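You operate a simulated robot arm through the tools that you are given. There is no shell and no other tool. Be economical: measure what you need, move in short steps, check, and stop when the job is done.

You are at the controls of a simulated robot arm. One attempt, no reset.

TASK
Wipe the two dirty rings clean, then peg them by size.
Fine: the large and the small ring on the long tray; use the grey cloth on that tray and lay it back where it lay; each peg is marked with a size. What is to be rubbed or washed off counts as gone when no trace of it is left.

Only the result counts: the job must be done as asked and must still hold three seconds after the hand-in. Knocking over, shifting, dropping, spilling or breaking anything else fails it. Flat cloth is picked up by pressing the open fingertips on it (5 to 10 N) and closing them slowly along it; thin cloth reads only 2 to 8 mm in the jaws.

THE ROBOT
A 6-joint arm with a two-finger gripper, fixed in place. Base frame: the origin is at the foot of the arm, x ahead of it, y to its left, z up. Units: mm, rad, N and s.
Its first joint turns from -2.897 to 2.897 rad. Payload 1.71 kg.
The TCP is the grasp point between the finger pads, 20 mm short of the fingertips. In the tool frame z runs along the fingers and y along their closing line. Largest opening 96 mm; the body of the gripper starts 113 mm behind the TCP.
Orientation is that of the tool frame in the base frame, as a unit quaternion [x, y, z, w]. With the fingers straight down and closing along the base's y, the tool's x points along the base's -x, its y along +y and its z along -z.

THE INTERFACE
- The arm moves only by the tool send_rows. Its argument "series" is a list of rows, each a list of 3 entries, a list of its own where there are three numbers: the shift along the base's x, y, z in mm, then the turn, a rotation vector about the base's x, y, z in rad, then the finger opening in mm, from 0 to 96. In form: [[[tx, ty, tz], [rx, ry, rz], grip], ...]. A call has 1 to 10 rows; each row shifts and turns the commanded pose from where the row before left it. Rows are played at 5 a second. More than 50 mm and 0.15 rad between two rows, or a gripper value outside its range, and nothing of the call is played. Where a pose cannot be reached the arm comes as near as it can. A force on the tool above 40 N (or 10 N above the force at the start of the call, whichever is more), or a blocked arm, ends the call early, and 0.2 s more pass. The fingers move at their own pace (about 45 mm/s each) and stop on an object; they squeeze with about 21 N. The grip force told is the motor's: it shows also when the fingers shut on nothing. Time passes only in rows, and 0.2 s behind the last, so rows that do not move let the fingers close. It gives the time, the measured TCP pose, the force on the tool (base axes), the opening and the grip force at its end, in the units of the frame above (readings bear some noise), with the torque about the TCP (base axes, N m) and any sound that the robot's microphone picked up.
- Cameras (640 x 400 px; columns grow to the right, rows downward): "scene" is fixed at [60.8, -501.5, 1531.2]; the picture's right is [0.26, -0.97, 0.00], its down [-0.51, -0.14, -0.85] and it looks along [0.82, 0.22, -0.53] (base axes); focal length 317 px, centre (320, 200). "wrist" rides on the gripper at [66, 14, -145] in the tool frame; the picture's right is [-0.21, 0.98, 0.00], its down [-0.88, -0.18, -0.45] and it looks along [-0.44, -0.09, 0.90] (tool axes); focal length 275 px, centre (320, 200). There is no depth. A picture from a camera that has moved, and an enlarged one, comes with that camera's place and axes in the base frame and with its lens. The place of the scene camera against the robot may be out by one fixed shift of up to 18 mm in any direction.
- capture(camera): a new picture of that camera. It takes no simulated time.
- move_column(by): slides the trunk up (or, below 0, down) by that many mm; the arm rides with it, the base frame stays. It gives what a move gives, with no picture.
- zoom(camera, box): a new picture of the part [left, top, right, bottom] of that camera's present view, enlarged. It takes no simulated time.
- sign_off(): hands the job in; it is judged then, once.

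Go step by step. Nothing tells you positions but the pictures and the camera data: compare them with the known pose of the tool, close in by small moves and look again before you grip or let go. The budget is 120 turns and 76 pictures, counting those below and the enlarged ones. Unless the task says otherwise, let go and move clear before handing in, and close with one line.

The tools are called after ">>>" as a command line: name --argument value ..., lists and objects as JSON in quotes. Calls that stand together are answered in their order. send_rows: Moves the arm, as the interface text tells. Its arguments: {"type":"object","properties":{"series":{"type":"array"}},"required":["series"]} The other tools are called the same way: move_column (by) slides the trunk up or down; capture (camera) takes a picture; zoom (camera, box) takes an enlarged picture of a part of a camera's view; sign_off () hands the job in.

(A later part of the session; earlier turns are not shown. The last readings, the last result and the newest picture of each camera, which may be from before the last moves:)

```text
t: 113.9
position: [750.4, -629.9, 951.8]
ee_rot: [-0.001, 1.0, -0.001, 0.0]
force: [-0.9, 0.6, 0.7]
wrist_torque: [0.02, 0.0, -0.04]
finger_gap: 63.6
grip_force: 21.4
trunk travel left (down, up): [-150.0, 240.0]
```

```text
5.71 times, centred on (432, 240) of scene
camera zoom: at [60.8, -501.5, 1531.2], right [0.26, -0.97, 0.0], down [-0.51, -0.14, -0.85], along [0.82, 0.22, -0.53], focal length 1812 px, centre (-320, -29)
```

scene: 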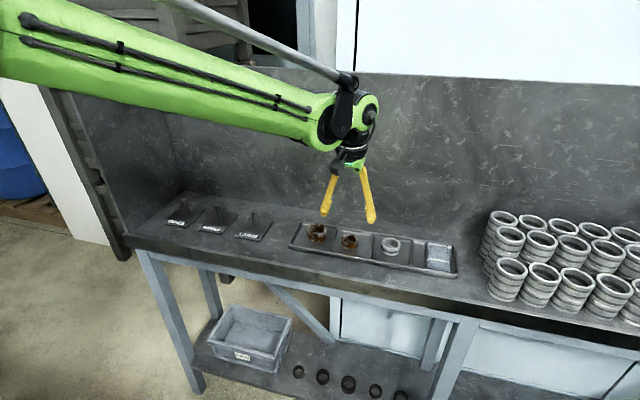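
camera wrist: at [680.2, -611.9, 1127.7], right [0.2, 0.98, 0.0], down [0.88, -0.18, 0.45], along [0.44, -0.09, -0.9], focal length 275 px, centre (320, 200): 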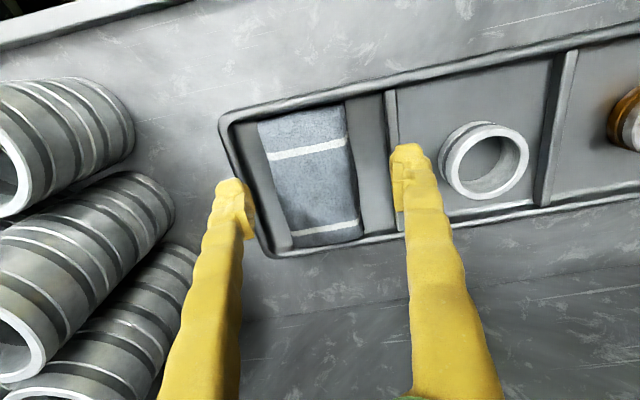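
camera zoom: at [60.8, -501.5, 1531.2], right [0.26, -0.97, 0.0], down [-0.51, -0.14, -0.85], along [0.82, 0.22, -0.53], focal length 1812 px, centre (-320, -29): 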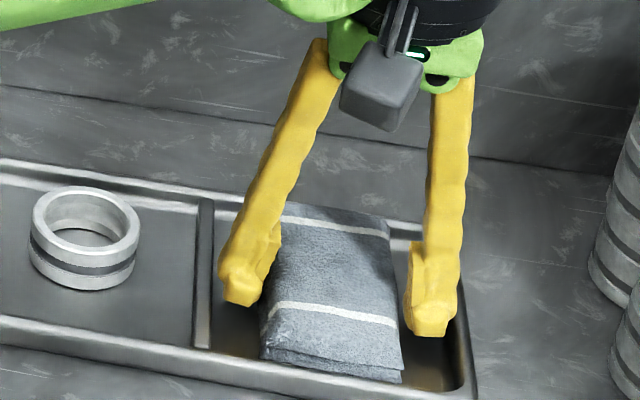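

The cloth is gripped as a pad (63.6 mm, 21 N). I'll lift and check that it holds.

>>> send_rows --series '[[[0, 0, 5], [0, 0, 0], 34], [[0, 0, 15], [0, 0, 0], 34], [[0, 0, 25], [0, 0, 0], 34], [[0, 0, 25], [0, 0, 0], 34], [[0, 0, 0], [0, 0, 0], 34]]'

>>> capture --camera "scene"

```text
t: 115.1
position: [749.9, -630.6, 1021.0]
ee_rot: [-0.001, 1.0, -0.001, 0.001]
force: [-0.2, -0.1, -0.6]
wrist_torque: [-0.02, 0.0, -0.01]
finger_gap: 63.9
grip_force: 20.5
trunk travel left (down, up): [-150.0, 240.0]
```

```text
22 pictures are left
```

scene: 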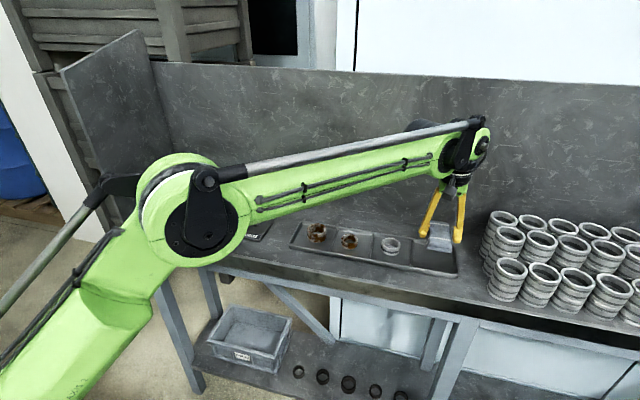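

The cloth is lifted. I'll carry it over the small ring.

>>> send_rows --series '[[[0, 45, 0], [0, 0, 0], 34], [[0, 48, 0], [0, 0, 0], 34], [[0, 48, 0], [0, 0, 0], 34], [[0, 48, 0], [0, 0, 0], 34], [[0, 48, 0], [0, 0, 0], 34], [[0, 0, -15], [0, 0, 0], 34], [[0, 0, -15], [0, 0, 0], 34], [[0, 0, 0], [0, 0, 0], 34]]'

>>> send_rows --series '[[[0, 0, -5], [0, 0, 0], 34], [[0, 0, -3], [0, 0, 0], 34], [[0, 0, 0], [0, 0, 0], 34]]'

>>> zoom --camera "scene" --box '[300, 210, 412, 280]'

```text
t: 116.9
position: [751.0, -393.2, 991.4]
ee_rot: [-0.001, 1.0, 0.0, 0.0]
force: [1.2, 0.2, -0.9]
wrist_torque: [0.01, -0.04, -0.01]
finger_gap: 64.1
grip_force: 21.8
trunk travel left (down, up): [-150.0, 240.0]
```

```text
t: 117.7
position: [750.2, -393.4, 984.1]
ee_rot: [-0.001, 1.0, -0.001, 0.001]
force: [-0.6, -0.3, 0.2]
wrist_torque: [-0.01, 0.0, -0.01]
finger_gap: 63.9
grip_force: 21.3
trunk travel left (down, up): [-150.0, 240.0]
```

```text
5.71 times, centred on (356, 245) of scene
camera zoom: at [60.8, -501.5, 1531.2], right [0.26, -0.97, 0.0], down [-0.51, -0.14, -0.85], along [0.82, 0.22, -0.53], focal length 1812 px, centre (114, -57)
```

zoom: 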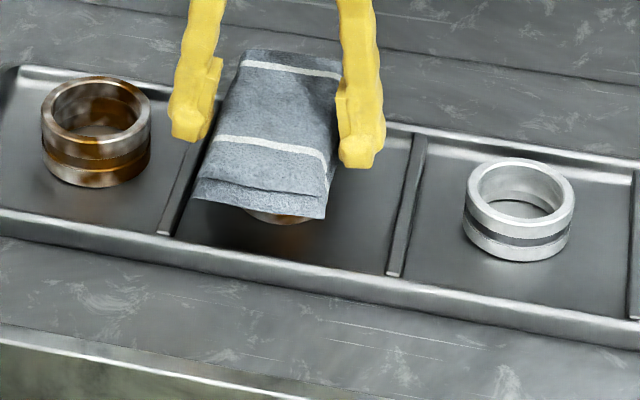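

>>> send_rows --series '[[[0, 0, -2], [0, 0, 0], 34], [[0, 0, -2], [0, 0, 0], 34], [[0, 0, 0], [0, 0, 0], 34]]'

>>> send_rows --series '[[[0, 0, -2], [0, 0, 0], 34], [[0, 0, -1], [0, 0, 0], 34], [[0, 0, 0], [0, 0, 0], 34]]'

>>> send_rows --series '[[[0, 0, -1.5], [0, 0, 0], 34], [[0, 0, 0], [0, 0, 0], 34]]'

```text
t: 118.5
position: [751.4, -393.3, 979.6]
ee_rot: [0.0, 1.0, -0.001, 0.0]
force: [0.2, -0.6, -0.8]
wrist_torque: [-0.04, -0.03, -0.02]
finger_gap: 64.0
grip_force: 20.9
trunk travel left (down, up): [-150.0, 240.0]
```

```text
t: 119.3
position: [750.9, -392.2, 975.9]
ee_rot: [-0.002, 1.0, 0.0, -0.001]
force: [-0.1, 0.7, 0.5]
wrist_torque: [-0.02, -0.01, -0.05]
finger_gap: 63.7
grip_force: 21.2
trunk travel left (down, up): [-150.0, 240.0]
```

```text
t: 119.9
position: [751.9, -393.4, 974.2]
ee_rot: [-0.002, 1.0, -0.001, 0.001]
force: [0.1, 0.1, -0.8]
wrist_torque: [0.01, -0.01, 0.03]
finger_gap: 63.6
grip_force: 21.3
trunk travel left (down, up): [-150.0, 240.0]
```

>>> send_rows --series '[[[0, 0, -2], [0, 0, 0], 34], [[0, 0, 0], [0, 0, 0], 34]]'

>>> send_rows --series '[[[0, 0, -2], [0, 0, 0], 34], [[0, 0, 0], [0, 0, 0], 34]]'

>>> send_rows --series '[[[0, 0, -2], [0, 0, 0], 34], [[0, 0, 0], [0, 0, 0], 34]]'

```text
t: 120.5
position: [751.9, -393.9, 971.8]
ee_rot: [-0.002, 1.0, -0.001, -0.001]
force: [-0.5, 0.1, 0.1]
wrist_torque: [-0.03, -0.01, 0.02]
finger_gap: 63.5
grip_force: 21.1
trunk travel left (down, up): [-150.0, 240.0]
```

```text
t: 121.1
position: [751.2, -392.5, 972.1]
ee_rot: [-0.001, 1.0, 0.0, 0.001]
force: [4.4, -1.8, 13.8]
wrist_torque: [-0.07, -0.17, 0.03]
finger_gap: 64.1
grip_force: 21.4
trunk travel left (down, up): [-150.0, 240.0]
```

```text
t: 121.7
position: [748.1, -392.7, 970.0]
ee_rot: [-0.001, 1.0, 0.0, 0.0]
force: [7.9, -6.0, 31.3]
wrist_torque: [-0.2, -0.22, 0.0]
finger_gap: 64.4
grip_force: 21.0
trunk travel left (down, up): [-150.0, 240.0]
```

Contact is made (too firm), so I'll ease to about 9 N and rub with short strokes.

>>> send_rows --series '[[[0, 0, 2.4], [0, 0, 0], 34], [[8, 0, 0], [0, 0, 0], 34], [[-8, 8, 0], [0, 0, 0], 34], [[-8, -8, 0], [0, 0, 0], 34], [[8, -8, 0], [0, 0, 0], 34], [[8, 8, 0], [0, 0, 0], 34], [[-8, 8, 0], [0, 0, 0], 34], [[-8, -8, 0], [0, 0, 0], 34], [[8, -8, 0], [0, 0, 0], 34], [[0, 8, 0], [0, 0, 0], 34]]'

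>>> zoom --camera "scene" --box '[310, 220, 390, 270]'

```text
t: 123.9
position: [750.4, -393.5, 971.7]
ee_rot: [-0.001, 1.0, -0.001, 0.0]
force: [-0.1, 0.2, -0.3]
wrist_torque: [-0.02, 0.02, 0.0]
finger_gap: 63.6
grip_force: 21.2
trunk travel left (down, up): [-150.0, 240.0]
```

```text
8.00 times, centred on (350, 245) of scene
camera zoom: at [60.8, -501.5, 1531.2], right [0.26, -0.97, 0.0], down [-0.51, -0.14, -0.85], along [0.82, 0.22, -0.53], focal length 2537 px, centre (80, -160)
```

zoom: 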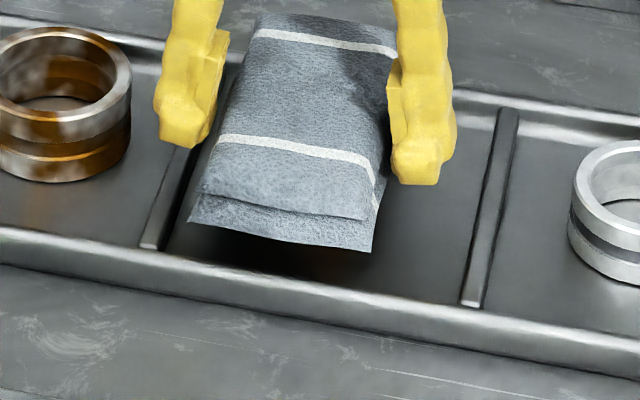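

>>> send_rows --series '[[[0, 0, -1.2], [0, 0, 0], 34], [[10, 0, 0], [0, 0, 0], 34], [[-10, 10, 0], [0, 0, 0], 34], [[-10, -10, 0], [0, 0, 0], 34], [[10, -10, 0], [0, 0, 0], 34], [[10, 10, 0], [0, 0, 0], 34], [[-10, 10, 0], [0, 0, 0], 34], [[-10, -10, 0], [0, 0, 0], 34], [[10, -10, 0], [0, 0, 0], 34], [[0, 10, 0], [0, 0, 0], 34]]'

>>> send_rows --series '[[[10, 0, 0], [0, 0, 0], 34], [[-10, 10, 0], [0, 0, 0], 34], [[-10, -10, 0], [0, 0, 0], 34], [[10, -10, 0], [0, 0, 0], 34], [[10, 10, 0], [0, 0, 0], 34], [[-10, 10, 0], [0, 0, 0], 34], [[-10, -10, 0], [0, 0, 0], 34], [[10, -10, 0], [0, 0, 0], 34], [[0, 10, 0], [0, 0, 0], 34]]'

>>> send_rows --series '[[[0, 0, 20], [0, 0, 0], 34], [[0, 0, 30], [0, 0, 0], 34], [[0, 40, 0], [0, 0, 0], 34], [[0, 48, 0], [0, 0, 0], 34], [[0, 0, 0], [0, 0, 0], 34]]'

>>> zoom --camera "scene" --box '[300, 215, 380, 265]'

```text
t: 126.1
position: [749.1, -394.5, 970.7]
ee_rot: [-0.001, 1.0, 0.0, 0.001]
force: [0.7, -2.3, 12.9]
wrist_torque: [-0.05, -0.04, 0.0]
finger_gap: 64.0
grip_force: 21.2
trunk travel left (down, up): [-150.0, 240.0]
```

```text
t: 128.1
position: [751.1, -392.1, 970.9]
ee_rot: [-0.002, 1.0, 0.0, 0.0]
force: [0.2, 0.8, 5.7]
wrist_torque: [-0.02, -0.02, 0.02]
finger_gap: 64.0
grip_force: 20.6
trunk travel left (down, up): [-150.0, 240.0]
```

```text
t: 129.3
position: [750.5, -305.5, 1019.8]
ee_rot: [-0.001, 1.0, -0.001, 0.0]
force: [0.0, 0.3, 0.2]
wrist_torque: [-0.04, 0.03, 0.01]
finger_gap: 63.8
grip_force: 21.1
trunk travel left (down, up): [-150.0, 240.0]
```

```text
8.00 times, centred on (340, 240) of scene
camera zoom: at [60.8, -501.5, 1531.2], right [0.26, -0.97, 0.0], down [-0.51, -0.14, -0.85], along [0.82, 0.22, -0.53], focal length 2537 px, centre (160, -120)
```

zoom: 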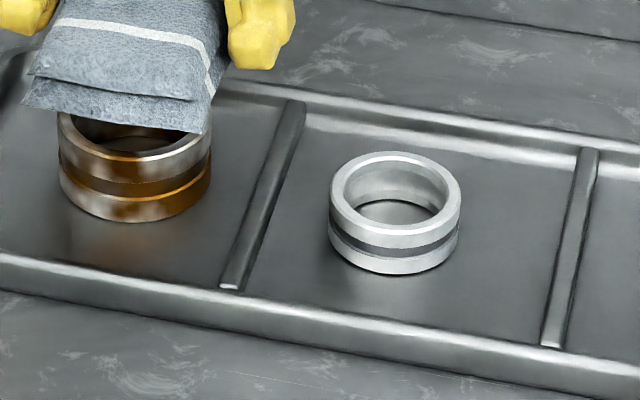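

The small ring came out fully clean. Now the large ring at about (757,-299).

>>> send_rows --series '[[[2, 5, -10], [0, 0, 0], 34], [[0, 0, -14], [0, 0, 0], 34], [[0, 0, -8], [0, 0, 0], 34], [[0, 0, 0], [0, 0, 0], 34]]'

>>> send_rows --series '[[[0, 0, -2.5], [0, 0, 0], 34], [[0, 0, 0], [0, 0, 0], 34]]'

>>> send_rows --series '[[[0, 0, -2], [0, 0, 0], 34], [[0, 0, 0], [0, 0, 0], 34]]'

```text
t: 130.3
position: [753.5, -300.0, 988.7]
ee_rot: [-0.001, 1.0, -0.001, 0.001]
force: [0.1, -0.9, -1.1]
wrist_torque: [0.04, 0.0, -0.01]
finger_gap: 64.0
grip_force: 21.1
trunk travel left (down, up): [-150.0, 240.0]
```

```text
t: 130.9
position: [752.5, -300.3, 985.9]
ee_rot: [-0.001, 1.0, 0.0, 0.0]
force: [0.0, 0.1, -1.2]
wrist_torque: [0.0, 0.0, -0.04]
finger_gap: 63.9
grip_force: 20.8
trunk travel left (down, up): [-150.0, 240.0]
```

```text
t: 131.5
position: [752.3, -300.1, 983.5]
ee_rot: [-0.001, 1.0, -0.001, 0.0]
force: [0.1, -0.3, 0.3]
wrist_torque: [0.0, 0.0, 0.01]
finger_gap: 63.8
grip_force: 21.1
trunk travel left (down, up): [-150.0, 240.0]
```

>>> send_rows --series '[[[0, 0, -2], [0, 0, 0], 34], [[0, 0, 0], [0, 0, 0], 34]]'

>>> send_rows --series '[[[0, 0, -1.5], [0, 0, 0], 34], [[0, 0, 0], [0, 0, 0], 34]]'

>>> send_rows --series '[[[0, 0, -1], [0, 0, 0], 34], [[0, 0, 0], [0, 0, 0], 34]]'

```text
t: 132.1
position: [751.4, -300.2, 982.0]
ee_rot: [0.0, 1.0, -0.001, 0.001]
force: [-0.1, 0.6, -0.9]
wrist_torque: [-0.01, 0.01, -0.01]
finger_gap: 64.0
grip_force: 21.2
trunk travel left (down, up): [-150.0, 240.0]
```

```text
t: 132.7
position: [752.9, -300.2, 979.7]
ee_rot: [-0.001, 1.0, -0.001, 0.0]
force: [3.3, -1.0, 9.7]
wrist_torque: [0.03, -0.12, 0.01]
finger_gap: 63.8
grip_force: 20.8
trunk travel left (down, up): [-150.0, 240.0]
```

```text
t: 133.3
position: [752.7, -300.1, 980.2]
ee_rot: [-0.001, 1.0, -0.001, 0.001]
force: [12.1, -6.2, 30.4]
wrist_torque: [-0.17, -0.31, -0.02]
finger_gap: 64.2
grip_force: 21.3
trunk travel left (down, up): [-150.0, 240.0]
```

Contact. I'll ease up and rub the large ring.

>>> send_rows --series '[[[0, 0, 1.2], [0, 0, 0], 34], [[10, 0, 0], [0, 0, 0], 34], [[-10, 8, 0], [0, 0, 0], 34], [[-10, -8, 0], [0, 0, 0], 34], [[10, -8, 0], [0, 0, 0], 34], [[10, 8, 0], [0, 0, 0], 34], [[-10, 8, 0], [0, 0, 0], 34], [[-10, -8, 0], [0, 0, 0], 34], [[10, -8, 0], [0, 0, 0], 34], [[0, 8, 0], [0, 0, 0], 34]]'

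>>> send_rows --series '[[[10, 0, 0], [0, 0, 0], 34], [[-10, 8, 0], [0, 0, 0], 34], [[-10, -8, 0], [0, 0, 0], 34], [[10, -8, 0], [0, 0, 0], 34], [[10, 8, 0], [0, 0, 0], 34], [[-10, 8, 0], [0, 0, 0], 34], [[-10, -8, 0], [0, 0, 0], 34], [[10, -8, 0], [0, 0, 0], 34], [[0, 8, 0], [0, 0, 0], 34]]'

>>> send_rows --series '[[[10, 0, 0], [0, 0, 0], 34], [[-10, 8, 0], [0, 0, 0], 34], [[-10, -8, 0], [0, 0, 0], 34], [[10, -8, 0], [0, 0, 0], 34], [[10, 8, 0], [0, 0, 0], 34], [[-10, 8, 0], [0, 0, 0], 34], [[-10, -8, 0], [0, 0, 0], 34], [[10, -8, 0], [0, 0, 0], 34], [[0, 8, 0], [0, 0, 0], 34]]'

>>> send_rows --series '[[[0, 0, 20], [0, 0, 0], 34], [[0, 0, 25], [0, 0, 0], 34], [[0, -45, 0], [0, 0, 0], 34], [[0, -48, 0], [0, 0, 0], 34], [[0, -48, 0], [0, 0, 0], 34], [[0, -48, 0], [0, 0, 0], 34], [[0, -48, 0], [0, 0, 0], 34], [[0, -48, 0], [0, 0, 0], 34], [[0, -48, 0], [0, 0, 0], 34], [[0, 0, 0], [0, 0, 0], 34]]'

>>> zoom --camera "scene" --box '[298, 215, 378, 265]'

```text
t: 135.5
position: [752.1, -299.7, 979.3]
ee_rot: [-0.002, 1.0, -0.001, -0.001]
force: [0.2, -0.9, 7.0]
wrist_torque: [-0.08, -0.03, -0.03]
finger_gap: 64.0
grip_force: 21.1
trunk travel left (down, up): [-150.0, 240.0]
```

```text
t: 137.5
position: [753.2, -299.4, 979.4]
ee_rot: [-0.002, 1.0, -0.001, 0.0]
force: [0.4, 0.7, 1.6]
wrist_torque: [-0.03, 0.0, 0.02]
finger_gap: 64.2
grip_force: 21.3
trunk travel left (down, up): [-150.0, 240.0]
```

```text
t: 139.5
position: [753.7, -300.1, 981.2]
ee_rot: [-0.002, 1.0, -0.001, 0.0]
force: [0.9, -1.4, 5.1]
wrist_torque: [0.02, -0.02, 0.06]
finger_gap: 63.9
grip_force: 21.3
trunk travel left (down, up): [-150.0, 240.0]
```

```text
t: 141.7
position: [751.8, -634.0, 1025.2]
ee_rot: [-0.002, 1.0, -0.001, 0.0]
force: [-0.1, 0.2, -0.5]
wrist_torque: [0.07, 0.0, -0.01]
finger_gap: 64.0
grip_force: 20.9
trunk travel left (down, up): [-150.0, 240.0]
```

```text
8.00 times, centred on (338, 240) of scene
camera zoom: at [60.8, -501.5, 1531.2], right [0.26, -0.97, 0.0], down [-0.51, -0.14, -0.85], along [0.82, 0.22, -0.53], focal length 2537 px, centre (176, -120)
```

zoom: 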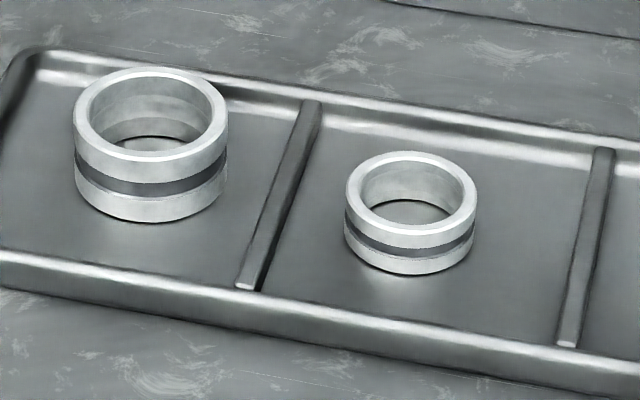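

Both rings look clean. I'll lay the cloth back: lower it at y≈−638, release, then slide it the last few mm to its original spot (about y −642).

>>> send_rows --series '[[[-1, -4, -15], [0, 0, 0], 34], [[0, 0, -25], [0, 0, 0], 34], [[0, 0, -15], [0, 0, 0], 34], [[0, 0, -8], [0, 0, 0], 34], [[0, 0, -5], [0, 0, 0], 34], [[0, 0, 0], [0, 0, 0], 34]]'

>>> send_rows --series '[[[0, 0, -2.5], [0, 0, 0], 34], [[0, 0, 0], [0, 0, 0], 34]]'

```text
t: 143.1
position: [750.9, -636.1, 958.9]
ee_rot: [0.0, 1.0, -0.001, 0.0]
force: [-3.0, -0.9, 11.6]
wrist_torque: [0.01, -0.74, -0.09]
finger_gap: 64.1
grip_force: 20.8
trunk travel left (down, up): [-150.0, 240.0]
```

```text
t: 143.7
position: [749.5, -637.6, 954.9]
ee_rot: [-0.001, 1.0, -0.001, 0.0]
force: [-7.4, 0.1, 11.5]
wrist_torque: [-0.02, -0.69, 0.0]
finger_gap: 64.1
grip_force: 20.9
trunk travel left (down, up): [-150.0, 240.0]
```

The far end of the cloth is touching the tray's far rim, so it shifted in the grip. I'll lift slightly and look.

>>> send_rows --series '[[[0, 0, 8], [0, 0, 0], 34], [[0, 0, 4], [0, 0, 0], 34], [[0, 0, 0], [0, 0, 0], 34]]'

>>> zoom --camera "scene" --box '[376, 205, 488, 275]'

```text
t: 144.5
position: [750.4, -636.3, 965.1]
ee_rot: [-0.001, 1.0, -0.001, 0.0]
force: [0.2, -0.9, 0.1]
wrist_torque: [0.0, 0.02, -0.01]
finger_gap: 64.0
grip_force: 21.1
trunk travel left (down, up): [-150.0, 240.0]
```

```text
5.71 times, centred on (432, 240) of scene
camera zoom: at [60.8, -501.5, 1531.2], right [0.26, -0.97, 0.0], down [-0.51, -0.14, -0.85], along [0.82, 0.22, -0.53], focal length 1812 px, centre (-320, -29)
```

zoom: 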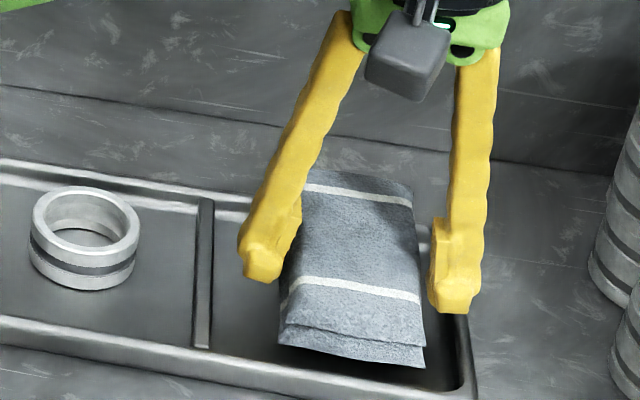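

The cloth nearly fills the bay in x, so I'll shift −4 mm in x and lower again gently.

>>> send_rows --series '[[[-4, 0, 0], [0, 0, 0], 34], [[0, 0, -4], [0, 0, 0], 34], [[0, 0, -3], [0, 0, 0], 34], [[0, 0, 0], [0, 0, 0], 34]]'

```text
t: 145.5
position: [747.1, -637.6, 960.5]
ee_rot: [0.0, 1.0, -0.001, 0.0]
force: [-0.2, 0.1, -0.2]
wrist_torque: [-0.01, -0.02, 0.01]
finger_gap: 64.3
grip_force: 20.9
trunk travel left (down, up): [-150.0, 240.0]
```

>>> send_rows --series '[[[0, 0, -2.5], [0, 0, 0], 34], [[0, 0, 0], [0, 0, 0], 34]]'

>>> send_rows --series '[[[0, 0, -2], [0, 0, 0], 34], [[0, 0, 0], [0, 0, 0], 34]]'

>>> send_rows --series '[[[0, 0, -2], [0, 0, 0], 34], [[0, 0, 0], [0, 0, 0], 34]]'

```text
t: 146.1
position: [747.3, -637.4, 956.8]
ee_rot: [0.0, 1.0, 0.0, 0.001]
force: [0.8, 0.5, -0.7]
wrist_torque: [-0.02, 0.02, -0.02]
finger_gap: 64.2
grip_force: 21.2
trunk travel left (down, up): [-150.0, 240.0]
```

```text
t: 146.7
position: [747.7, -636.2, 955.7]
ee_rot: [-0.001, 1.0, 0.0, 0.0]
force: [-0.2, -0.5, -0.9]
wrist_torque: [0.0, -0.03, -0.02]
finger_gap: 64.4
grip_force: 20.9
trunk travel left (down, up): [-150.0, 240.0]
```

```text
t: 147.3
position: [746.9, -637.4, 954.4]
ee_rot: [-0.001, 1.0, 0.0, 0.0]
force: [0.2, -0.5, 4.0]
wrist_torque: [-0.02, 0.17, 0.03]
finger_gap: 64.1
grip_force: 21.5
trunk travel left (down, up): [-150.0, 240.0]
```

>>> send_rows --series '[[[0, 0, -1.5], [0, 0, 0], 34], [[0, 0, 0], [0, 0, 0], 34]]'

>>> zoom --camera "wrist" --box '[200, 60, 440, 210]'

```text
t: 147.9
position: [746.8, -635.9, 951.8]
ee_rot: [-0.001, 1.0, 0.0, 0.0]
force: [2.6, -3.0, 13.9]
wrist_torque: [-0.05, 0.52, 0.05]
finger_gap: 64.3
grip_force: 20.7
trunk travel left (down, up): [-150.0, 240.0]
```

```text
2.67 times, centred on (320, 135) of wrist
camera zoom: at [681.8, -621.0, 1097.3], right [0.2, 0.98, 0.0], down [0.88, -0.18, 0.45], along [0.44, -0.09, -0.9], focal length 734 px, centre (320, 373)
```

zoom: 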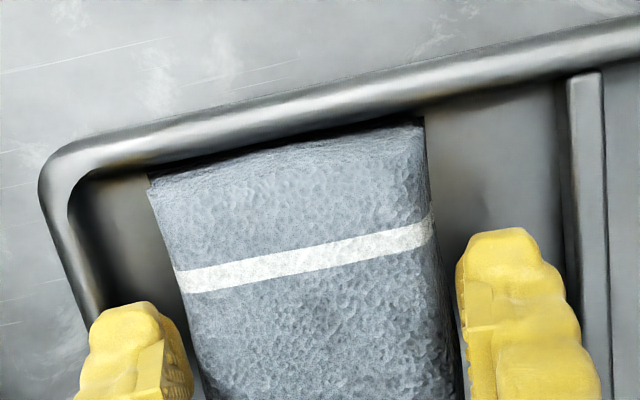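

The cloth is seated in the tray. I'll release it gently and rise.

>>> send_rows --series '[[[0, 0, 0.5], [0, 0, 0], 66], [[0, 0, 0], [0, 0, 0], 69], [[0, 0, 0], [0, 0, 0], 72], [[0, 0, 3], [0, 0, 0], 72], [[0, 0, 10], [0, 0, 0], 72], [[0, 0, 15], [0, 0, 0], 72], [[0, 0, 15], [0, 0, 0], 60], [[0, 0, 0], [0, 0, 0], 24]]'

>>> zoom --camera "scene" --box '[280, 200, 480, 300]'

```text
t: 149.7
position: [747.8, -635.3, 995.5]
ee_rot: [-0.001, 1.0, -0.001, 0.0]
force: [0.1, 0.5, -0.7]
wrist_torque: [0.02, 0.02, 0.03]
finger_gap: 25.4
grip_force: 0.0
trunk travel left (down, up): [-150.0, 240.0]
```

```text
3.20 times, centred on (380, 250) of scene
camera zoom: at [60.8, -501.5, 1531.2], right [0.26, -0.97, 0.0], down [-0.51, -0.14, -0.85], along [0.82, 0.22, -0.53], focal length 1015 px, centre (128, 40)
```

zoom: 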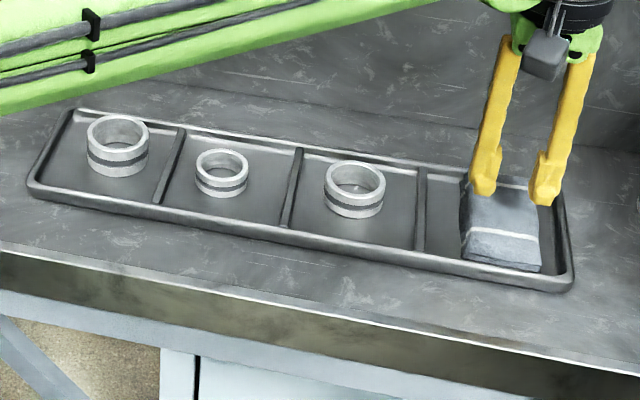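

The cloth lies about 3–4 mm short of its original spot. I'll press lightly and slide it −4 mm in y.

>>> send_rows --series '[[[0, 2, -10], [0, 0, 0], 24], [[0, 0, -10], [0, 0, 0], 24], [[0, 0, -3], [0, 0, 0], 24], [[0, 0, 0], [0, 0, 0], 24]]'

>>> send_rows --series '[[[0, 0, -2.5], [0, 0, 0], 24], [[0, 0, 0], [0, 0, 0], 24]]'

>>> send_rows --series '[[[0, 0, -1], [0, 0, 0], 24], [[0, 0, 0], [0, 0, 0], 24]]'

```text
t: 150.7
position: [748.1, -636.1, 973.0]
ee_rot: [0.0, 1.0, -0.001, 0.0]
force: [0.4, 0.3, 0.0]
wrist_torque: [0.02, -0.01, 0.01]
finger_gap: 24.1
grip_force: 0.2
trunk travel left (down, up): [-150.0, 240.0]
```

```text
t: 151.3
position: [748.2, -635.3, 970.9]
ee_rot: [0.001, 1.0, -0.001, 0.0]
force: [0.1, -0.5, -0.4]
wrist_torque: [0.01, 0.0, -0.01]
finger_gap: 23.8
grip_force: 0.0
trunk travel left (down, up): [-150.0, 240.0]
```

```text
t: 151.9
position: [747.6, -635.1, 969.7]
ee_rot: [0.0, 1.0, 0.0, 0.001]
force: [2.1, -2.6, 8.8]
wrist_torque: [-0.05, -0.06, -0.03]
finger_gap: 24.0
grip_force: 0.0
trunk travel left (down, up): [-150.0, 240.0]
```

>>> send_rows --series '[[[0, -2, 0], [0, 0, 0], 24], [[0, -2.5, 0], [0, 0, 0], 24], [[0, 0, 0], [0, 0, 0], 24], [[0, 0, 10], [0, 0, 0], 24], [[0, 0, 30], [0, 0, 0], 24], [[3, 45, 20], [0, 0, 0], 50], [[0, 48, 0], [0, 0, 0], 84], [[0, 48, 0], [0, 0, 0], 84], [[0, 0, 0], [0, 0, 0], 84]]'

>>> zoom --camera "scene" --box '[280, 200, 480, 300]'

```text
t: 153.9
position: [751.1, -497.1, 1028.7]
ee_rot: [-0.001, 1.0, -0.002, 0.0]
force: [0.9, 0.5, 1.0]
wrist_torque: [-0.04, 0.0, 0.0]
finger_gap: 83.7
grip_force: 0.1
trunk travel left (down, up): [-150.0, 240.0]
```

```text
3.20 times, centred on (380, 250) of scene
camera zoom: at [60.8, -501.5, 1531.2], right [0.26, -0.97, 0.0], down [-0.51, -0.14, -0.85], along [0.82, 0.22, -0.53], focal length 1015 px, centre (128, 40)
```

zoom: 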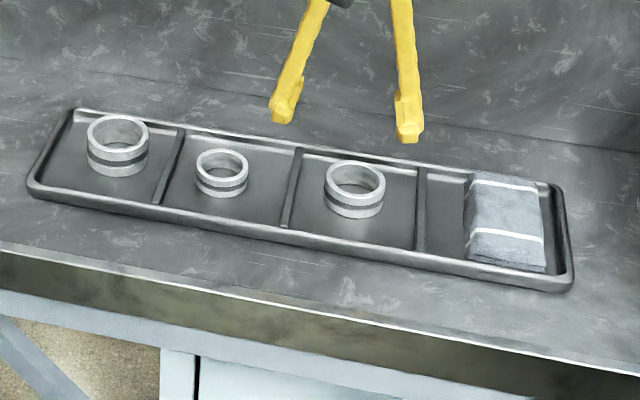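

The cloth is back exactly as at the start. Next is the small ring: I'll move above it and check alignment.

>>> send_rows --series '[[[0, 35, -5], [0, 0, 0], 84], [[0, 35, -10], [0, 0, 0], 84], [[2, 34, -15], [0, 0, 0], 84], [[0, 0, -5], [0, 0, 0], 84], [[0, 0, 0], [0, 0, 0], 84]]'

>>> capture --camera "wrist"

```text
t: 155.1
position: [751.8, -395.3, 993.9]
ee_rot: [-0.001, 1.0, -0.001, 0.0]
force: [0.1, -0.3, -0.3]
wrist_torque: [0.0, -0.02, 0.0]
finger_gap: 83.9
grip_force: 0.1
trunk travel left (down, up): [-150.0, 240.0]
```

```text
13 pictures are left
camera wrist: at [686.8, -378.5, 1138.7], right [0.2, 0.98, 0.0], down [0.88, -0.18, 0.45], along [0.44, -0.09, -0.9], focal length 275 px, centre (320, 200)
```

wrist: 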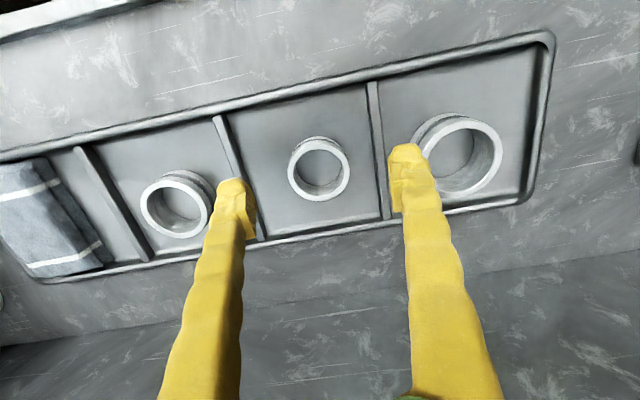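

The small ring is at (754,-393). I'll descend with a 66 opening.

>>> send_rows --series '[[[2, 1.5, -10], [0, 0, 0], 66], [[0, 0, -12], [0, 0, 0], 66], [[0, 0, -12], [0, 0, 0], 66], [[0, 0, -6], [0, 0, 0], 66], [[0, 0, 0], [0, 0, 0], 66]]'

>>> send_rows --series '[[[0, 0, -4], [0, 0, 0], 66], [[0, 0, 0], [0, 0, 0], 60], [[0, 0, 0], [0, 0, 0], 54], [[0, 0, 0], [0, 0, 0], 48], [[0, 0, 0], [0, 0, 0], 42], [[0, 0, 0], [0, 0, 0], 36], [[0, 0, 0], [0, 0, 0], 30], [[0, 0, 0], [0, 0, 0], 30]]'

```text
t: 156.3
position: [755.7, -393.6, 955.0]
ee_rot: [-0.001, 1.0, -0.001, 0.0]
force: [2.5, -1.3, 5.8]
wrist_torque: [0.25, -0.02, -0.1]
finger_gap: 65.8
grip_force: 0.0
trunk travel left (down, up): [-150.0, 240.0]
```

```text
t: 156.7
position: [737.7, -392.2, 966.3]
ee_rot: [-0.001, 1.0, -0.001, 0.009]
force: [-1.3, 0.2, 0.9]
wrist_torque: [-0.01, -0.09, 0.05]
finger_gap: 60.1
grip_force: 0.0
trunk travel left (down, up): [-150.0, 240.0]
stopped in row 2: the force on the tool passed its limit at 49 N (the readings are from after the stop); the commanded pose is now the measured one
```

The +y finger touched the bay divider. I'll use a narrower opening (56) and shift slightly toward −y.

>>> send_rows --series '[[[0, 0, 12], [0, 0.018, 0], 60], [[10, 0, 12], [0, 0, 0], 57], [[7, -2, 0], [0, 0, 0], 57], [[0, 0, 0], [0, 0, 0], 57]]'

>>> zoom --camera "wrist" --box '[200, 80, 440, 230]'

```text
t: 157.7
position: [758.0, -395.4, 987.1]
ee_rot: [-0.001, 1.0, -0.001, 0.0]
force: [-0.1, -0.1, -0.3]
wrist_torque: [0.03, 0.01, -0.03]
finger_gap: 56.8
grip_force: 0.1
trunk travel left (down, up): [-150.0, 240.0]
```

```text
2.67 times, centred on (320, 155) of wrist
camera zoom: at [693.5, -379.4, 1131.7], right [0.2, 0.98, 0.0], down [0.88, -0.18, 0.44], along [0.43, -0.09, -0.9], focal length 734 px, centre (320, 320)
```

zoom: 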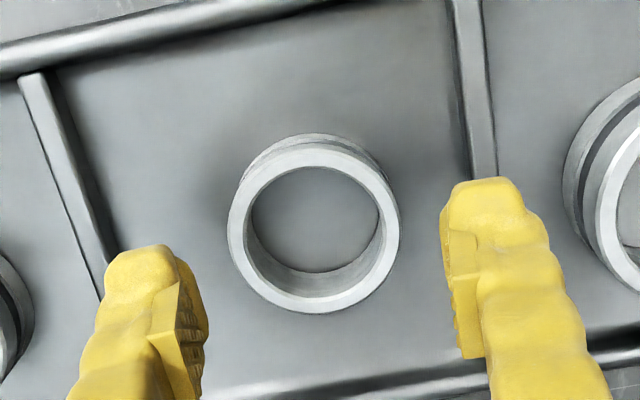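

>>> send_rows --series '[[[-3, 0, -10], [0, 0, 0], 56], [[0, 0, -10], [0, 0, 0], 56], [[0, 0, -8], [0, 0, 0], 56], [[0, 0, -5], [0, 0, 0], 56], [[0, 0, 0], [0, 0, 0], 56]]'

>>> send_rows --series '[[[0, 0, -2], [0, 0, 0], 56], [[0, 0, -1.5], [0, 0, 0], 56], [[0, 0, 0], [0, 0, 0], 56]]'

```text
t: 158.9
position: [755.3, -394.3, 952.6]
ee_rot: [0.0, 1.0, -0.002, 0.0]
force: [-1.2, -0.2, 0.0]
wrist_torque: [0.02, 0.02, -0.03]
finger_gap: 55.8
grip_force: 0.0
trunk travel left (down, up): [-150.0, 240.0]
```

```text
t: 159.7
position: [755.2, -393.9, 950.0]
ee_rot: [0.0, 1.0, -0.001, 0.0]
force: [-0.5, -0.1, -0.9]
wrist_torque: [0.0, 0.0, -0.01]
finger_gap: 56.3
grip_force: 0.1
trunk travel left (down, up): [-150.0, 240.0]
```

Clear. Closing on the ring.

>>> send_rows --series '[[[0, 0, 0], [0, 0, 0], 52], [[0, 0, 0], [0, 0, 0], 48], [[0, 0, 0], [0, 0, 0], 44], [[0, 0, 0], [0, 0, 0], 40], [[0, 0, 0], [0, 0, 0], 36], [[0, 0, 0], [0, 0, 0], 30], [[0, 0, 0], [0, 0, 0], 30]]'

>>> send_rows --series '[[[0, 0, 5], [0, 0, 0], 30], [[0, 0, 15], [0, 0, 0], 30], [[0, 0, 30], [0, 0, 0], 30], [[0, 0, 40], [0, 0, 0], 30], [[0, 0, 20], [0, 0, 0], 30], [[0, 0, 0], [0, 0, 0], 30]]'

```text
t: 161.3
position: [756.1, -395.1, 949.9]
ee_rot: [0.0, 1.0, -0.001, -0.001]
force: [0.5, -0.6, -0.3]
wrist_torque: [0.07, -0.03, 0.01]
finger_gap: 46.0
grip_force: 21.0
trunk travel left (down, up): [-150.0, 240.0]
```

```text
t: 162.7
position: [755.5, -395.5, 1060.3]
ee_rot: [-0.001, 1.0, -0.001, 0.0]
force: [-0.5, 1.0, -0.9]
wrist_torque: [0.0, -0.02, -0.02]
finger_gap: 45.8
grip_force: 21.3
trunk travel left (down, up): [-150.0, 240.0]
```

The small ring is held (46 mm). I'll carry it toward the pegs and look.

>>> send_rows --series '[[[0, 48, 0], [0, 0, 0], 30], [[0, 49, 0], [0, 0, 0], 30], [[0, 49, 0], [0, 0, 0], 30], [[0, 49, 0], [0, 0, 0], 30], [[0, 49, 0], [0, 0, 0], 30], [[0, 49, 0], [0, 0, 0], 30], [[0, 49, 0], [0, 0, 0], 30], [[0, 49, 0], [0, 0, 0], 30], [[0, 49, 0], [0, 0, 0], 30], [[0, 0, 0], [0, 0, 0], 30]]'

>>> capture --camera "wrist"

```text
t: 164.9
position: [754.6, 46.7, 1057.7]
ee_rot: [-0.001, 1.0, -0.001, 0.0]
force: [-0.3, -0.3, -0.2]
wrist_torque: [-0.02, 0.0, 0.0]
finger_gap: 46.0
grip_force: 20.9
trunk travel left (down, up): [-150.0, 240.0]
```

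```text
11 pictures are left
camera wrist: at [690.3, 61.9, 1203.3], right [0.2, 0.98, 0.0], down [0.88, -0.18, 0.44], along [0.43, -0.09, -0.9], focal length 275 px, centre (320, 200)
```

wrist: 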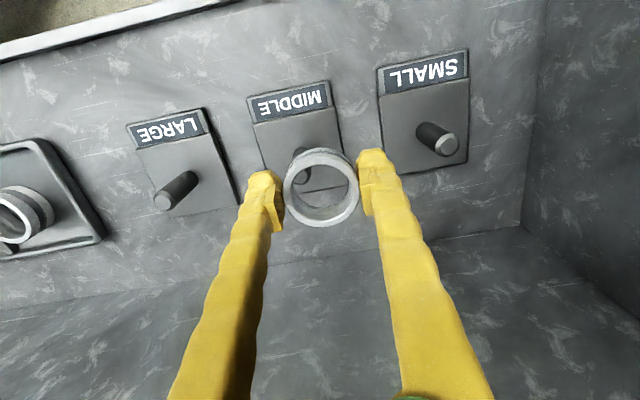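

The small peg stands at about (768,153), top z≈979. I'll move above it and check through the ring.

>>> send_rows --series '[[[5, 36, 0], [0, 0, 0], 30], [[5, 36, -10], [0, 0, 0], 30], [[5, 34, -15], [0, 0, 0], 30], [[0, 0, -10], [0, 0, 0], 30], [[0, 0, 0], [0, 0, 0], 30]]'

>>> zoom --camera "wrist" --box '[220, 100, 420, 225]'

```text
t: 166.1
position: [770.7, 150.9, 1023.2]
ee_rot: [-0.001, 1.0, -0.001, -0.001]
force: [-0.7, 0.7, -0.8]
wrist_torque: [-0.06, -0.01, -0.02]
finger_gap: 46.0
grip_force: 21.3
trunk travel left (down, up): [-150.0, 240.0]
```

```text
3.20 times, centred on (320, 162) of wrist
camera zoom: at [705.0, 167.3, 1169.2], right [0.2, 0.98, 0.0], down [0.88, -0.18, 0.44], along [0.43, -0.09, -0.9], focal length 881 px, centre (320, 320)
```

zoom: 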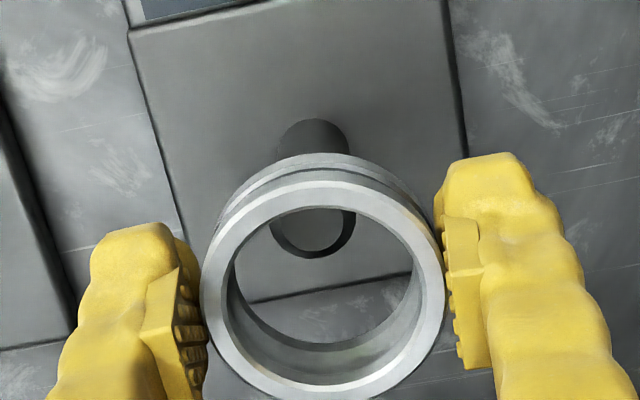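

The ring is about 2.5 mm off, within the clearance. I'll correct and lower over the peg with force checks.

>>> send_rows --series '[[[2.5, -2, 0], [0, 0, 0], 30], [[0, 0, -8], [0, 0, 0], 30], [[0, 0, -8], [0, 0, 0], 30], [[0, 0, -8], [0, 0, 0], 30], [[0, 0, 0], [0, 0, 0], 30]]'

>>> send_rows --series '[[[0, 0, -8], [0, 0, 0], 30], [[0, 0, -8], [0, 0, 0], 30], [[0, 0, -8], [0, 0, 0], 30], [[0, 0, 0], [0, 0, 0], 30]]'

>>> zoom --camera "scene" --box '[150, 180, 278, 260]'

```text
t: 167.3
position: [774.0, 149.7, 1000.4]
ee_rot: [-0.001, 1.0, -0.001, -0.001]
force: [-0.6, 0.0, -1.5]
wrist_torque: [-0.06, -0.01, -0.01]
finger_gap: 45.6
grip_force: 21.6
trunk travel left (down, up): [-150.0, 240.0]
```

```text
t: 168.3
position: [772.8, 149.5, 977.3]
ee_rot: [0.0, 1.0, -0.001, -0.001]
force: [0.3, 0.1, -0.6]
wrist_torque: [-0.01, -0.01, -0.01]
finger_gap: 45.9
grip_force: 21.1
trunk travel left (down, up): [-150.0, 240.0]
```

```text
5.00 times, centred on (214, 220) of scene
camera zoom: at [60.8, -501.5, 1531.2], right [0.26, -0.97, 0.0], down [-0.51, -0.14, -0.85], along [0.82, 0.22, -0.53], focal length 1586 px, centre (850, 100)
```

zoom: 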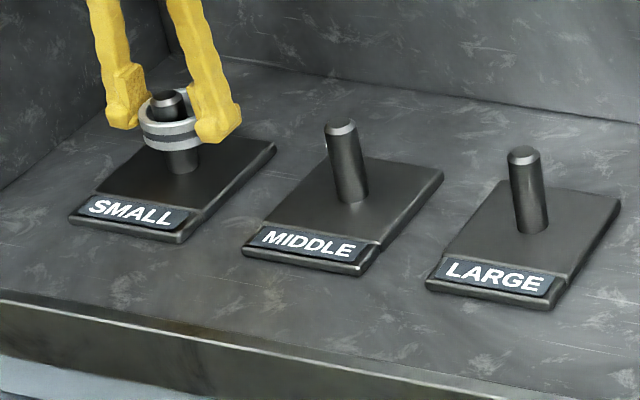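

The ring is threaded on the SMALL peg. Lowering to the base.

>>> send_rows --series '[[[0, 0, -5], [0, 0, 0], 30], [[0, 0, -5], [0, 0, 0], 30], [[0, 0, -4], [0, 0, 0], 30], [[0, 0, 0], [0, 0, 0], 30]]'

>>> send_rows --series '[[[0, 0, -2], [0, 0, 0], 30], [[0, 0, -2], [0, 0, 0], 30], [[0, 0, 0], [0, 0, 0], 30]]'

>>> send_rows --series '[[[0, 0, -2], [0, 0, 0], 30], [[0, 0, 0], [0, 0, 0], 30]]'

```text
t: 169.3
position: [772.9, 149.6, 962.6]
ee_rot: [-0.001, 1.0, -0.001, -0.001]
force: [-0.4, -0.5, -0.3]
wrist_torque: [-0.02, 0.0, 0.0]
finger_gap: 45.8
grip_force: 20.7
trunk travel left (down, up): [-150.0, 240.0]
```

```text
t: 170.1
position: [772.5, 150.2, 960.4]
ee_rot: [-0.001, 1.0, -0.001, 0.0]
force: [0.3, 0.0, -0.6]
wrist_torque: [-0.03, 0.01, -0.05]
finger_gap: 46.1
grip_force: 20.7
trunk travel left (down, up): [-150.0, 240.0]
```

```text
t: 170.7
position: [773.3, 149.0, 957.2]
ee_rot: [-0.001, 1.0, -0.001, 0.0]
force: [0.2, 1.0, -1.2]
wrist_torque: [0.02, 0.0, 0.01]
finger_gap: 45.9
grip_force: 21.3
trunk travel left (down, up): [-150.0, 240.0]
```

>>> send_rows --series '[[[0, 0, -2], [0, 0, 0], 30], [[0, 0, 0], [0, 0, 0], 30]]'

>>> send_rows --series '[[[0, 0, -2], [0, 0, 0], 30], [[0, 0, 0], [0, 0, 0], 30]]'

>>> send_rows --series '[[[0, 0, -1.5], [0, 0, 0], 30], [[0, 0, 0], [0, 0, 0], 30]]'

```text
t: 171.3
position: [772.3, 148.8, 955.1]
ee_rot: [-0.001, 1.0, -0.001, -0.001]
force: [0.0, 0.2, -1.9]
wrist_torque: [0.0, -0.03, -0.02]
finger_gap: 45.8
grip_force: 20.8
trunk travel left (down, up): [-150.0, 240.0]
```

```text
t: 171.9
position: [772.5, 148.6, 953.0]
ee_rot: [0.0, 1.0, 0.0, 0.0]
force: [4.5, 2.4, 14.1]
wrist_torque: [0.08, -0.13, 0.05]
finger_gap: 46.0
grip_force: 21.0
trunk travel left (down, up): [-150.0, 240.0]
```

```text
t: 172.5
position: [771.7, 149.1, 951.5]
ee_rot: [-0.001, 1.0, -0.001, 0.0]
force: [2.7, 3.3, 16.1]
wrist_torque: [0.11, -0.07, 0.02]
finger_gap: 46.1
grip_force: 21.2
trunk travel left (down, up): [-150.0, 240.0]
```

Resting on the base plate. I'll ease, release evenly, and rise.

>>> send_rows --series '[[[0, 0, 1.2], [0, 0, 0], 46], [[0, 0, 0.5], [0, 0, 0], 50], [[0, 0, 0.5], [0, 0, 0], 56], [[0, 0, 0], [0, 0, 0], 62], [[0, 0, 20], [0, 0, 0], 64], [[0, 0, 30], [0, 0, 0], 64], [[0, 0, 40], [0, 0, 0], 70], [[0, 0, 10], [0, 0, 0], 80], [[0, 0, 0], [0, 0, 0], 80]]'

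>>> send_rows --series '[[[-2, -45, 0], [0, 0, 0], 80], [[-2, -48, 0], [0, 0, 0], 80], [[-2, -48, 0], [0, 0, 0], 80], [[-2, -48, 0], [0, 0, 0], 80], [[-2, -48, 0], [0, 0, 0], 80], [[-2, -48, 0], [0, 0, 0], 80], [[-2, -48, 0], [0, 0, 0], 80], [[-1, -48, 0], [0, 0, 0], 80], [[0, -48, 0], [0, 0, 0], 80], [[0, -16, -25], [0, 0, 0], 80]]'

>>> zoom --camera "scene" --box '[150, 180, 278, 260]'

>>> capture --camera "wrist"

```text
t: 174.5
position: [773.2, 149.2, 1053.9]
ee_rot: [-0.001, 1.0, -0.001, -0.001]
force: [0.1, -0.6, -0.6]
wrist_torque: [0.02, 0.0, 0.01]
finger_gap: 80.0
grip_force: 0.0
trunk travel left (down, up): [-150.0, 240.0]
```

```text
t: 176.7
position: [756.8, -296.1, 1027.7]
ee_rot: [-0.001, 1.0, -0.001, -0.001]
force: [0.2, -1.0, 1.2]
wrist_torque: [0.04, -0.04, -0.03]
finger_gap: 80.2
grip_force: 0.1
trunk travel left (down, up): [-150.0, 240.0]
```

```text
5.00 times, centred on (214, 220) of scene
camera zoom: at [60.8, -501.5, 1531.2], right [0.26, -0.97, 0.0], down [-0.51, -0.14, -0.85], along [0.82, 0.22, -0.53], focal length 1586 px, centre (850, 100)
```

zoom: 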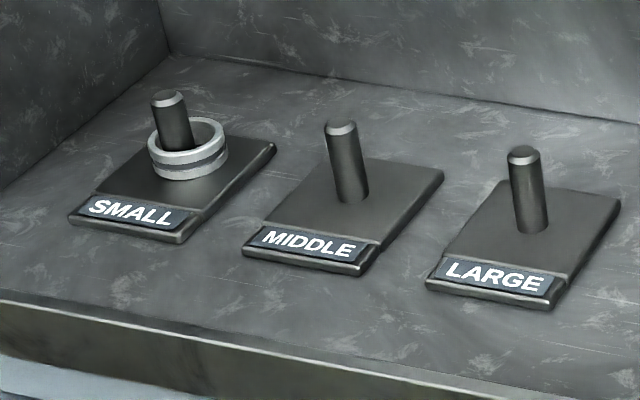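

```text
7 pictures are left
camera wrist: at [692.1, -280.6, 1172.5], right [0.2, 0.98, 0.0], down [0.88, -0.18, 0.44], along [0.43, -0.09, -0.9], focal length 275 px, centre (320, 200)
```

wrist: 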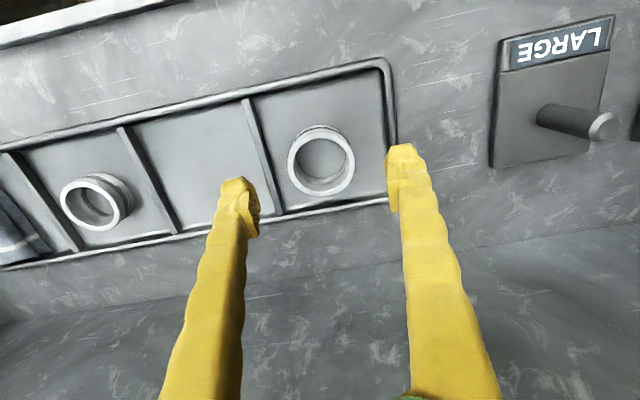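

The small ring is pegged flat. The large ring is at (763,-294); I'll descend with a 68 opening.

>>> send_rows --series '[[[5, 2.5, -10], [0, 0, 0], 68], [[0, 0, -20], [0, 0, 0], 68], [[0, 0, -15], [0, 0, 0], 68], [[0, 0, -10], [0, 0, 0], 68], [[0, 0, -8], [0, 0, 0], 68], [[0, 0, -6], [0, 0, 0], 68], [[0, 0, 0], [0, 0, 0], 68]]'

>>> send_rows --series '[[[0, 0, -2], [0, 0, 0], 68], [[0, 0, 0], [0, 0, 0], 68]]'

```text
t: 178.3
position: [763.8, -292.5, 959.6]
ee_rot: [-0.001, 1.0, -0.001, -0.001]
force: [-0.4, -0.6, -0.3]
wrist_torque: [-0.02, 0.01, 0.0]
finger_gap: 68.2
grip_force: 0.1
trunk travel left (down, up): [-150.0, 240.0]
```

```text
t: 178.9
position: [762.1, -293.1, 958.5]
ee_rot: [0.0, 1.0, -0.001, 0.0]
force: [-0.5, -0.3, -0.4]
wrist_torque: [0.01, 0.0, 0.01]
finger_gap: 68.1
grip_force: 0.0
trunk travel left (down, up): [-150.0, 240.0]
```

>>> send_rows --series '[[[0, 0, -3], [0, 0, 0], 66], [[0, 0, 0], [0, 0, 0], 62], [[0, 0, 0], [0, 0, 0], 58], [[0, 0, 0], [0, 0, 0], 54], [[0, 0, 0], [0, 0, 0], 50], [[0, 0, 0], [0, 0, 0], 44], [[0, 0, 0], [0, 0, 0], 40]]'

>>> send_rows --series '[[[0, 0, 5], [0, 0, 0], 40], [[0, 0, 15], [0, 0, 0], 40], [[0, 0, 30], [0, 0, 0], 40], [[0, 0, 40], [0, 0, 0], 40], [[0, 0, 15], [0, 0, 0], 40], [[0, 0, 0], [0, 0, 0], 40]]'

```text
t: 180.5
position: [763.2, -293.1, 955.0]
ee_rot: [-0.001, 1.0, -0.001, 0.0]
force: [0.3, -0.3, 1.1]
wrist_torque: [0.0, 0.01, -0.02]
finger_gap: 56.3
grip_force: 21.2
trunk travel left (down, up): [-150.0, 240.0]
```

```text
t: 181.9
position: [763.2, -293.4, 1059.1]
ee_rot: [-0.001, 1.0, -0.001, -0.001]
force: [0.0, 0.9, -1.7]
wrist_torque: [-0.02, 0.0, -0.01]
finger_gap: 56.7
grip_force: 21.1
trunk travel left (down, up): [-150.0, 240.0]
```

Large ring held (56.5 mm). Carrying it to the LARGE peg, near (771,-102).

>>> send_rows --series '[[[2, 47, 0], [0, 0, 0], 40], [[2, 48, 0], [0, 0, 0], 40], [[2, 48, 0], [0, 0, 0], 40], [[2, 48, 0], [0, 0, 0], 40], [[0, 0, -15], [0, 0, 0], 40], [[0, 0, -10], [0, 0, 0], 40], [[0, 0, 0], [0, 0, 0], 40]]'

>>> zoom --camera "wrist" --box '[220, 100, 420, 225]'

```text
t: 183.5
position: [771.0, -101.6, 1034.4]
ee_rot: [-0.001, 1.0, 0.0, -0.001]
force: [0.4, -0.3, -1.6]
wrist_torque: [-0.02, 0.01, 0.02]
finger_gap: 56.6
grip_force: 20.6
trunk travel left (down, up): [-150.0, 240.0]
```

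```text
3.20 times, centred on (320, 162) of wrist
camera zoom: at [705.5, -86.9, 1179.8], right [0.2, 0.98, 0.0], down [0.88, -0.18, 0.44], along [0.43, -0.09, -0.9], focal length 881 px, centre (320, 320)
```

zoom: 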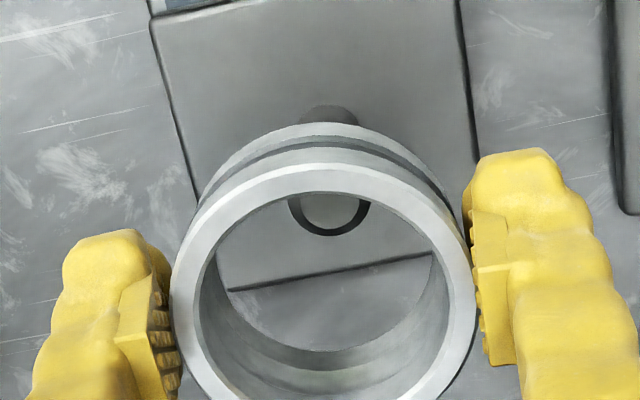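

The peg is visible through the ring. A small +3 mm x correction, then lower.

>>> send_rows --series '[[[3, 0, 0], [0, 0, 0], 40], [[0, 0, -10], [0, 0, 0], 40], [[0, 0, -10], [0, 0, 0], 40], [[0, 0, -10], [0, 0, 0], 40], [[0, 0, 0], [0, 0, 0], 40]]'

>>> send_rows --series '[[[0, 0, -10], [0, 0, 0], 40], [[0, 0, -10], [0, 0, 0], 40], [[0, 0, -10], [0, 0, 0], 40], [[0, 0, -5], [0, 0, 0], 40], [[0, 0, 0], [0, 0, 0], 40]]'

>>> send_rows --series '[[[0, 0, -3], [0, 0, 0], 40], [[0, 0, -2], [0, 0, 0], 40], [[0, 0, 0], [0, 0, 0], 40]]'

```text
t: 184.7
position: [774.5, -101.4, 1005.4]
ee_rot: [-0.001, 1.0, -0.001, -0.001]
force: [0.1, -0.2, -2.4]
wrist_torque: [-0.03, 0.02, -0.05]
finger_gap: 56.7
grip_force: 20.4
trunk travel left (down, up): [-150.0, 240.0]
```

```text
t: 185.9
position: [773.7, -102.3, 969.6]
ee_rot: [-0.001, 1.0, 0.0, -0.001]
force: [0.9, 0.0, -1.5]
wrist_torque: [0.02, 0.03, 0.0]
finger_gap: 56.6
grip_force: 20.8
trunk travel left (down, up): [-150.0, 240.0]
```

```text
t: 186.7
position: [774.1, -102.4, 965.0]
ee_rot: [-0.001, 1.0, -0.002, -0.001]
force: [0.6, -0.5, -1.6]
wrist_torque: [0.01, -0.02, -0.01]
finger_gap: 56.5
grip_force: 20.6
trunk travel left (down, up): [-150.0, 240.0]
```

>>> send_rows --series '[[[0, 0, -2], [0, 0, 0], 40], [[0, 0, -1], [0, 0, 0], 40], [[0, 0, 0], [0, 0, 0], 40]]'

>>> send_rows --series '[[[0, 0, -2], [0, 0, 0], 40], [[0, 0, 0], [0, 0, 0], 40]]'

>>> send_rows --series '[[[0, 0, -2], [0, 0, 0], 40], [[0, 0, 0], [0, 0, 0], 40]]'

```text
t: 187.5
position: [772.6, -102.6, 962.0]
ee_rot: [0.0, 1.0, -0.001, 0.0]
force: [-0.1, 0.6, -2.2]
wrist_torque: [-0.02, 0.02, 0.01]
finger_gap: 56.4
grip_force: 21.7
trunk travel left (down, up): [-150.0, 240.0]
```

```text
t: 188.1
position: [773.7, -102.5, 960.5]
ee_rot: [-0.001, 1.0, -0.001, -0.001]
force: [0.0, 0.9, -2.3]
wrist_torque: [0.0, 0.01, -0.02]
finger_gap: 56.7
grip_force: 21.1
trunk travel left (down, up): [-150.0, 240.0]
```

```text
t: 188.7
position: [774.4, -102.4, 958.0]
ee_rot: [-0.001, 1.0, -0.001, 0.0]
force: [6.1, -0.3, 17.5]
wrist_torque: [0.02, 0.1, 0.0]
finger_gap: 56.6
grip_force: 20.5
trunk travel left (down, up): [-150.0, 240.0]
```

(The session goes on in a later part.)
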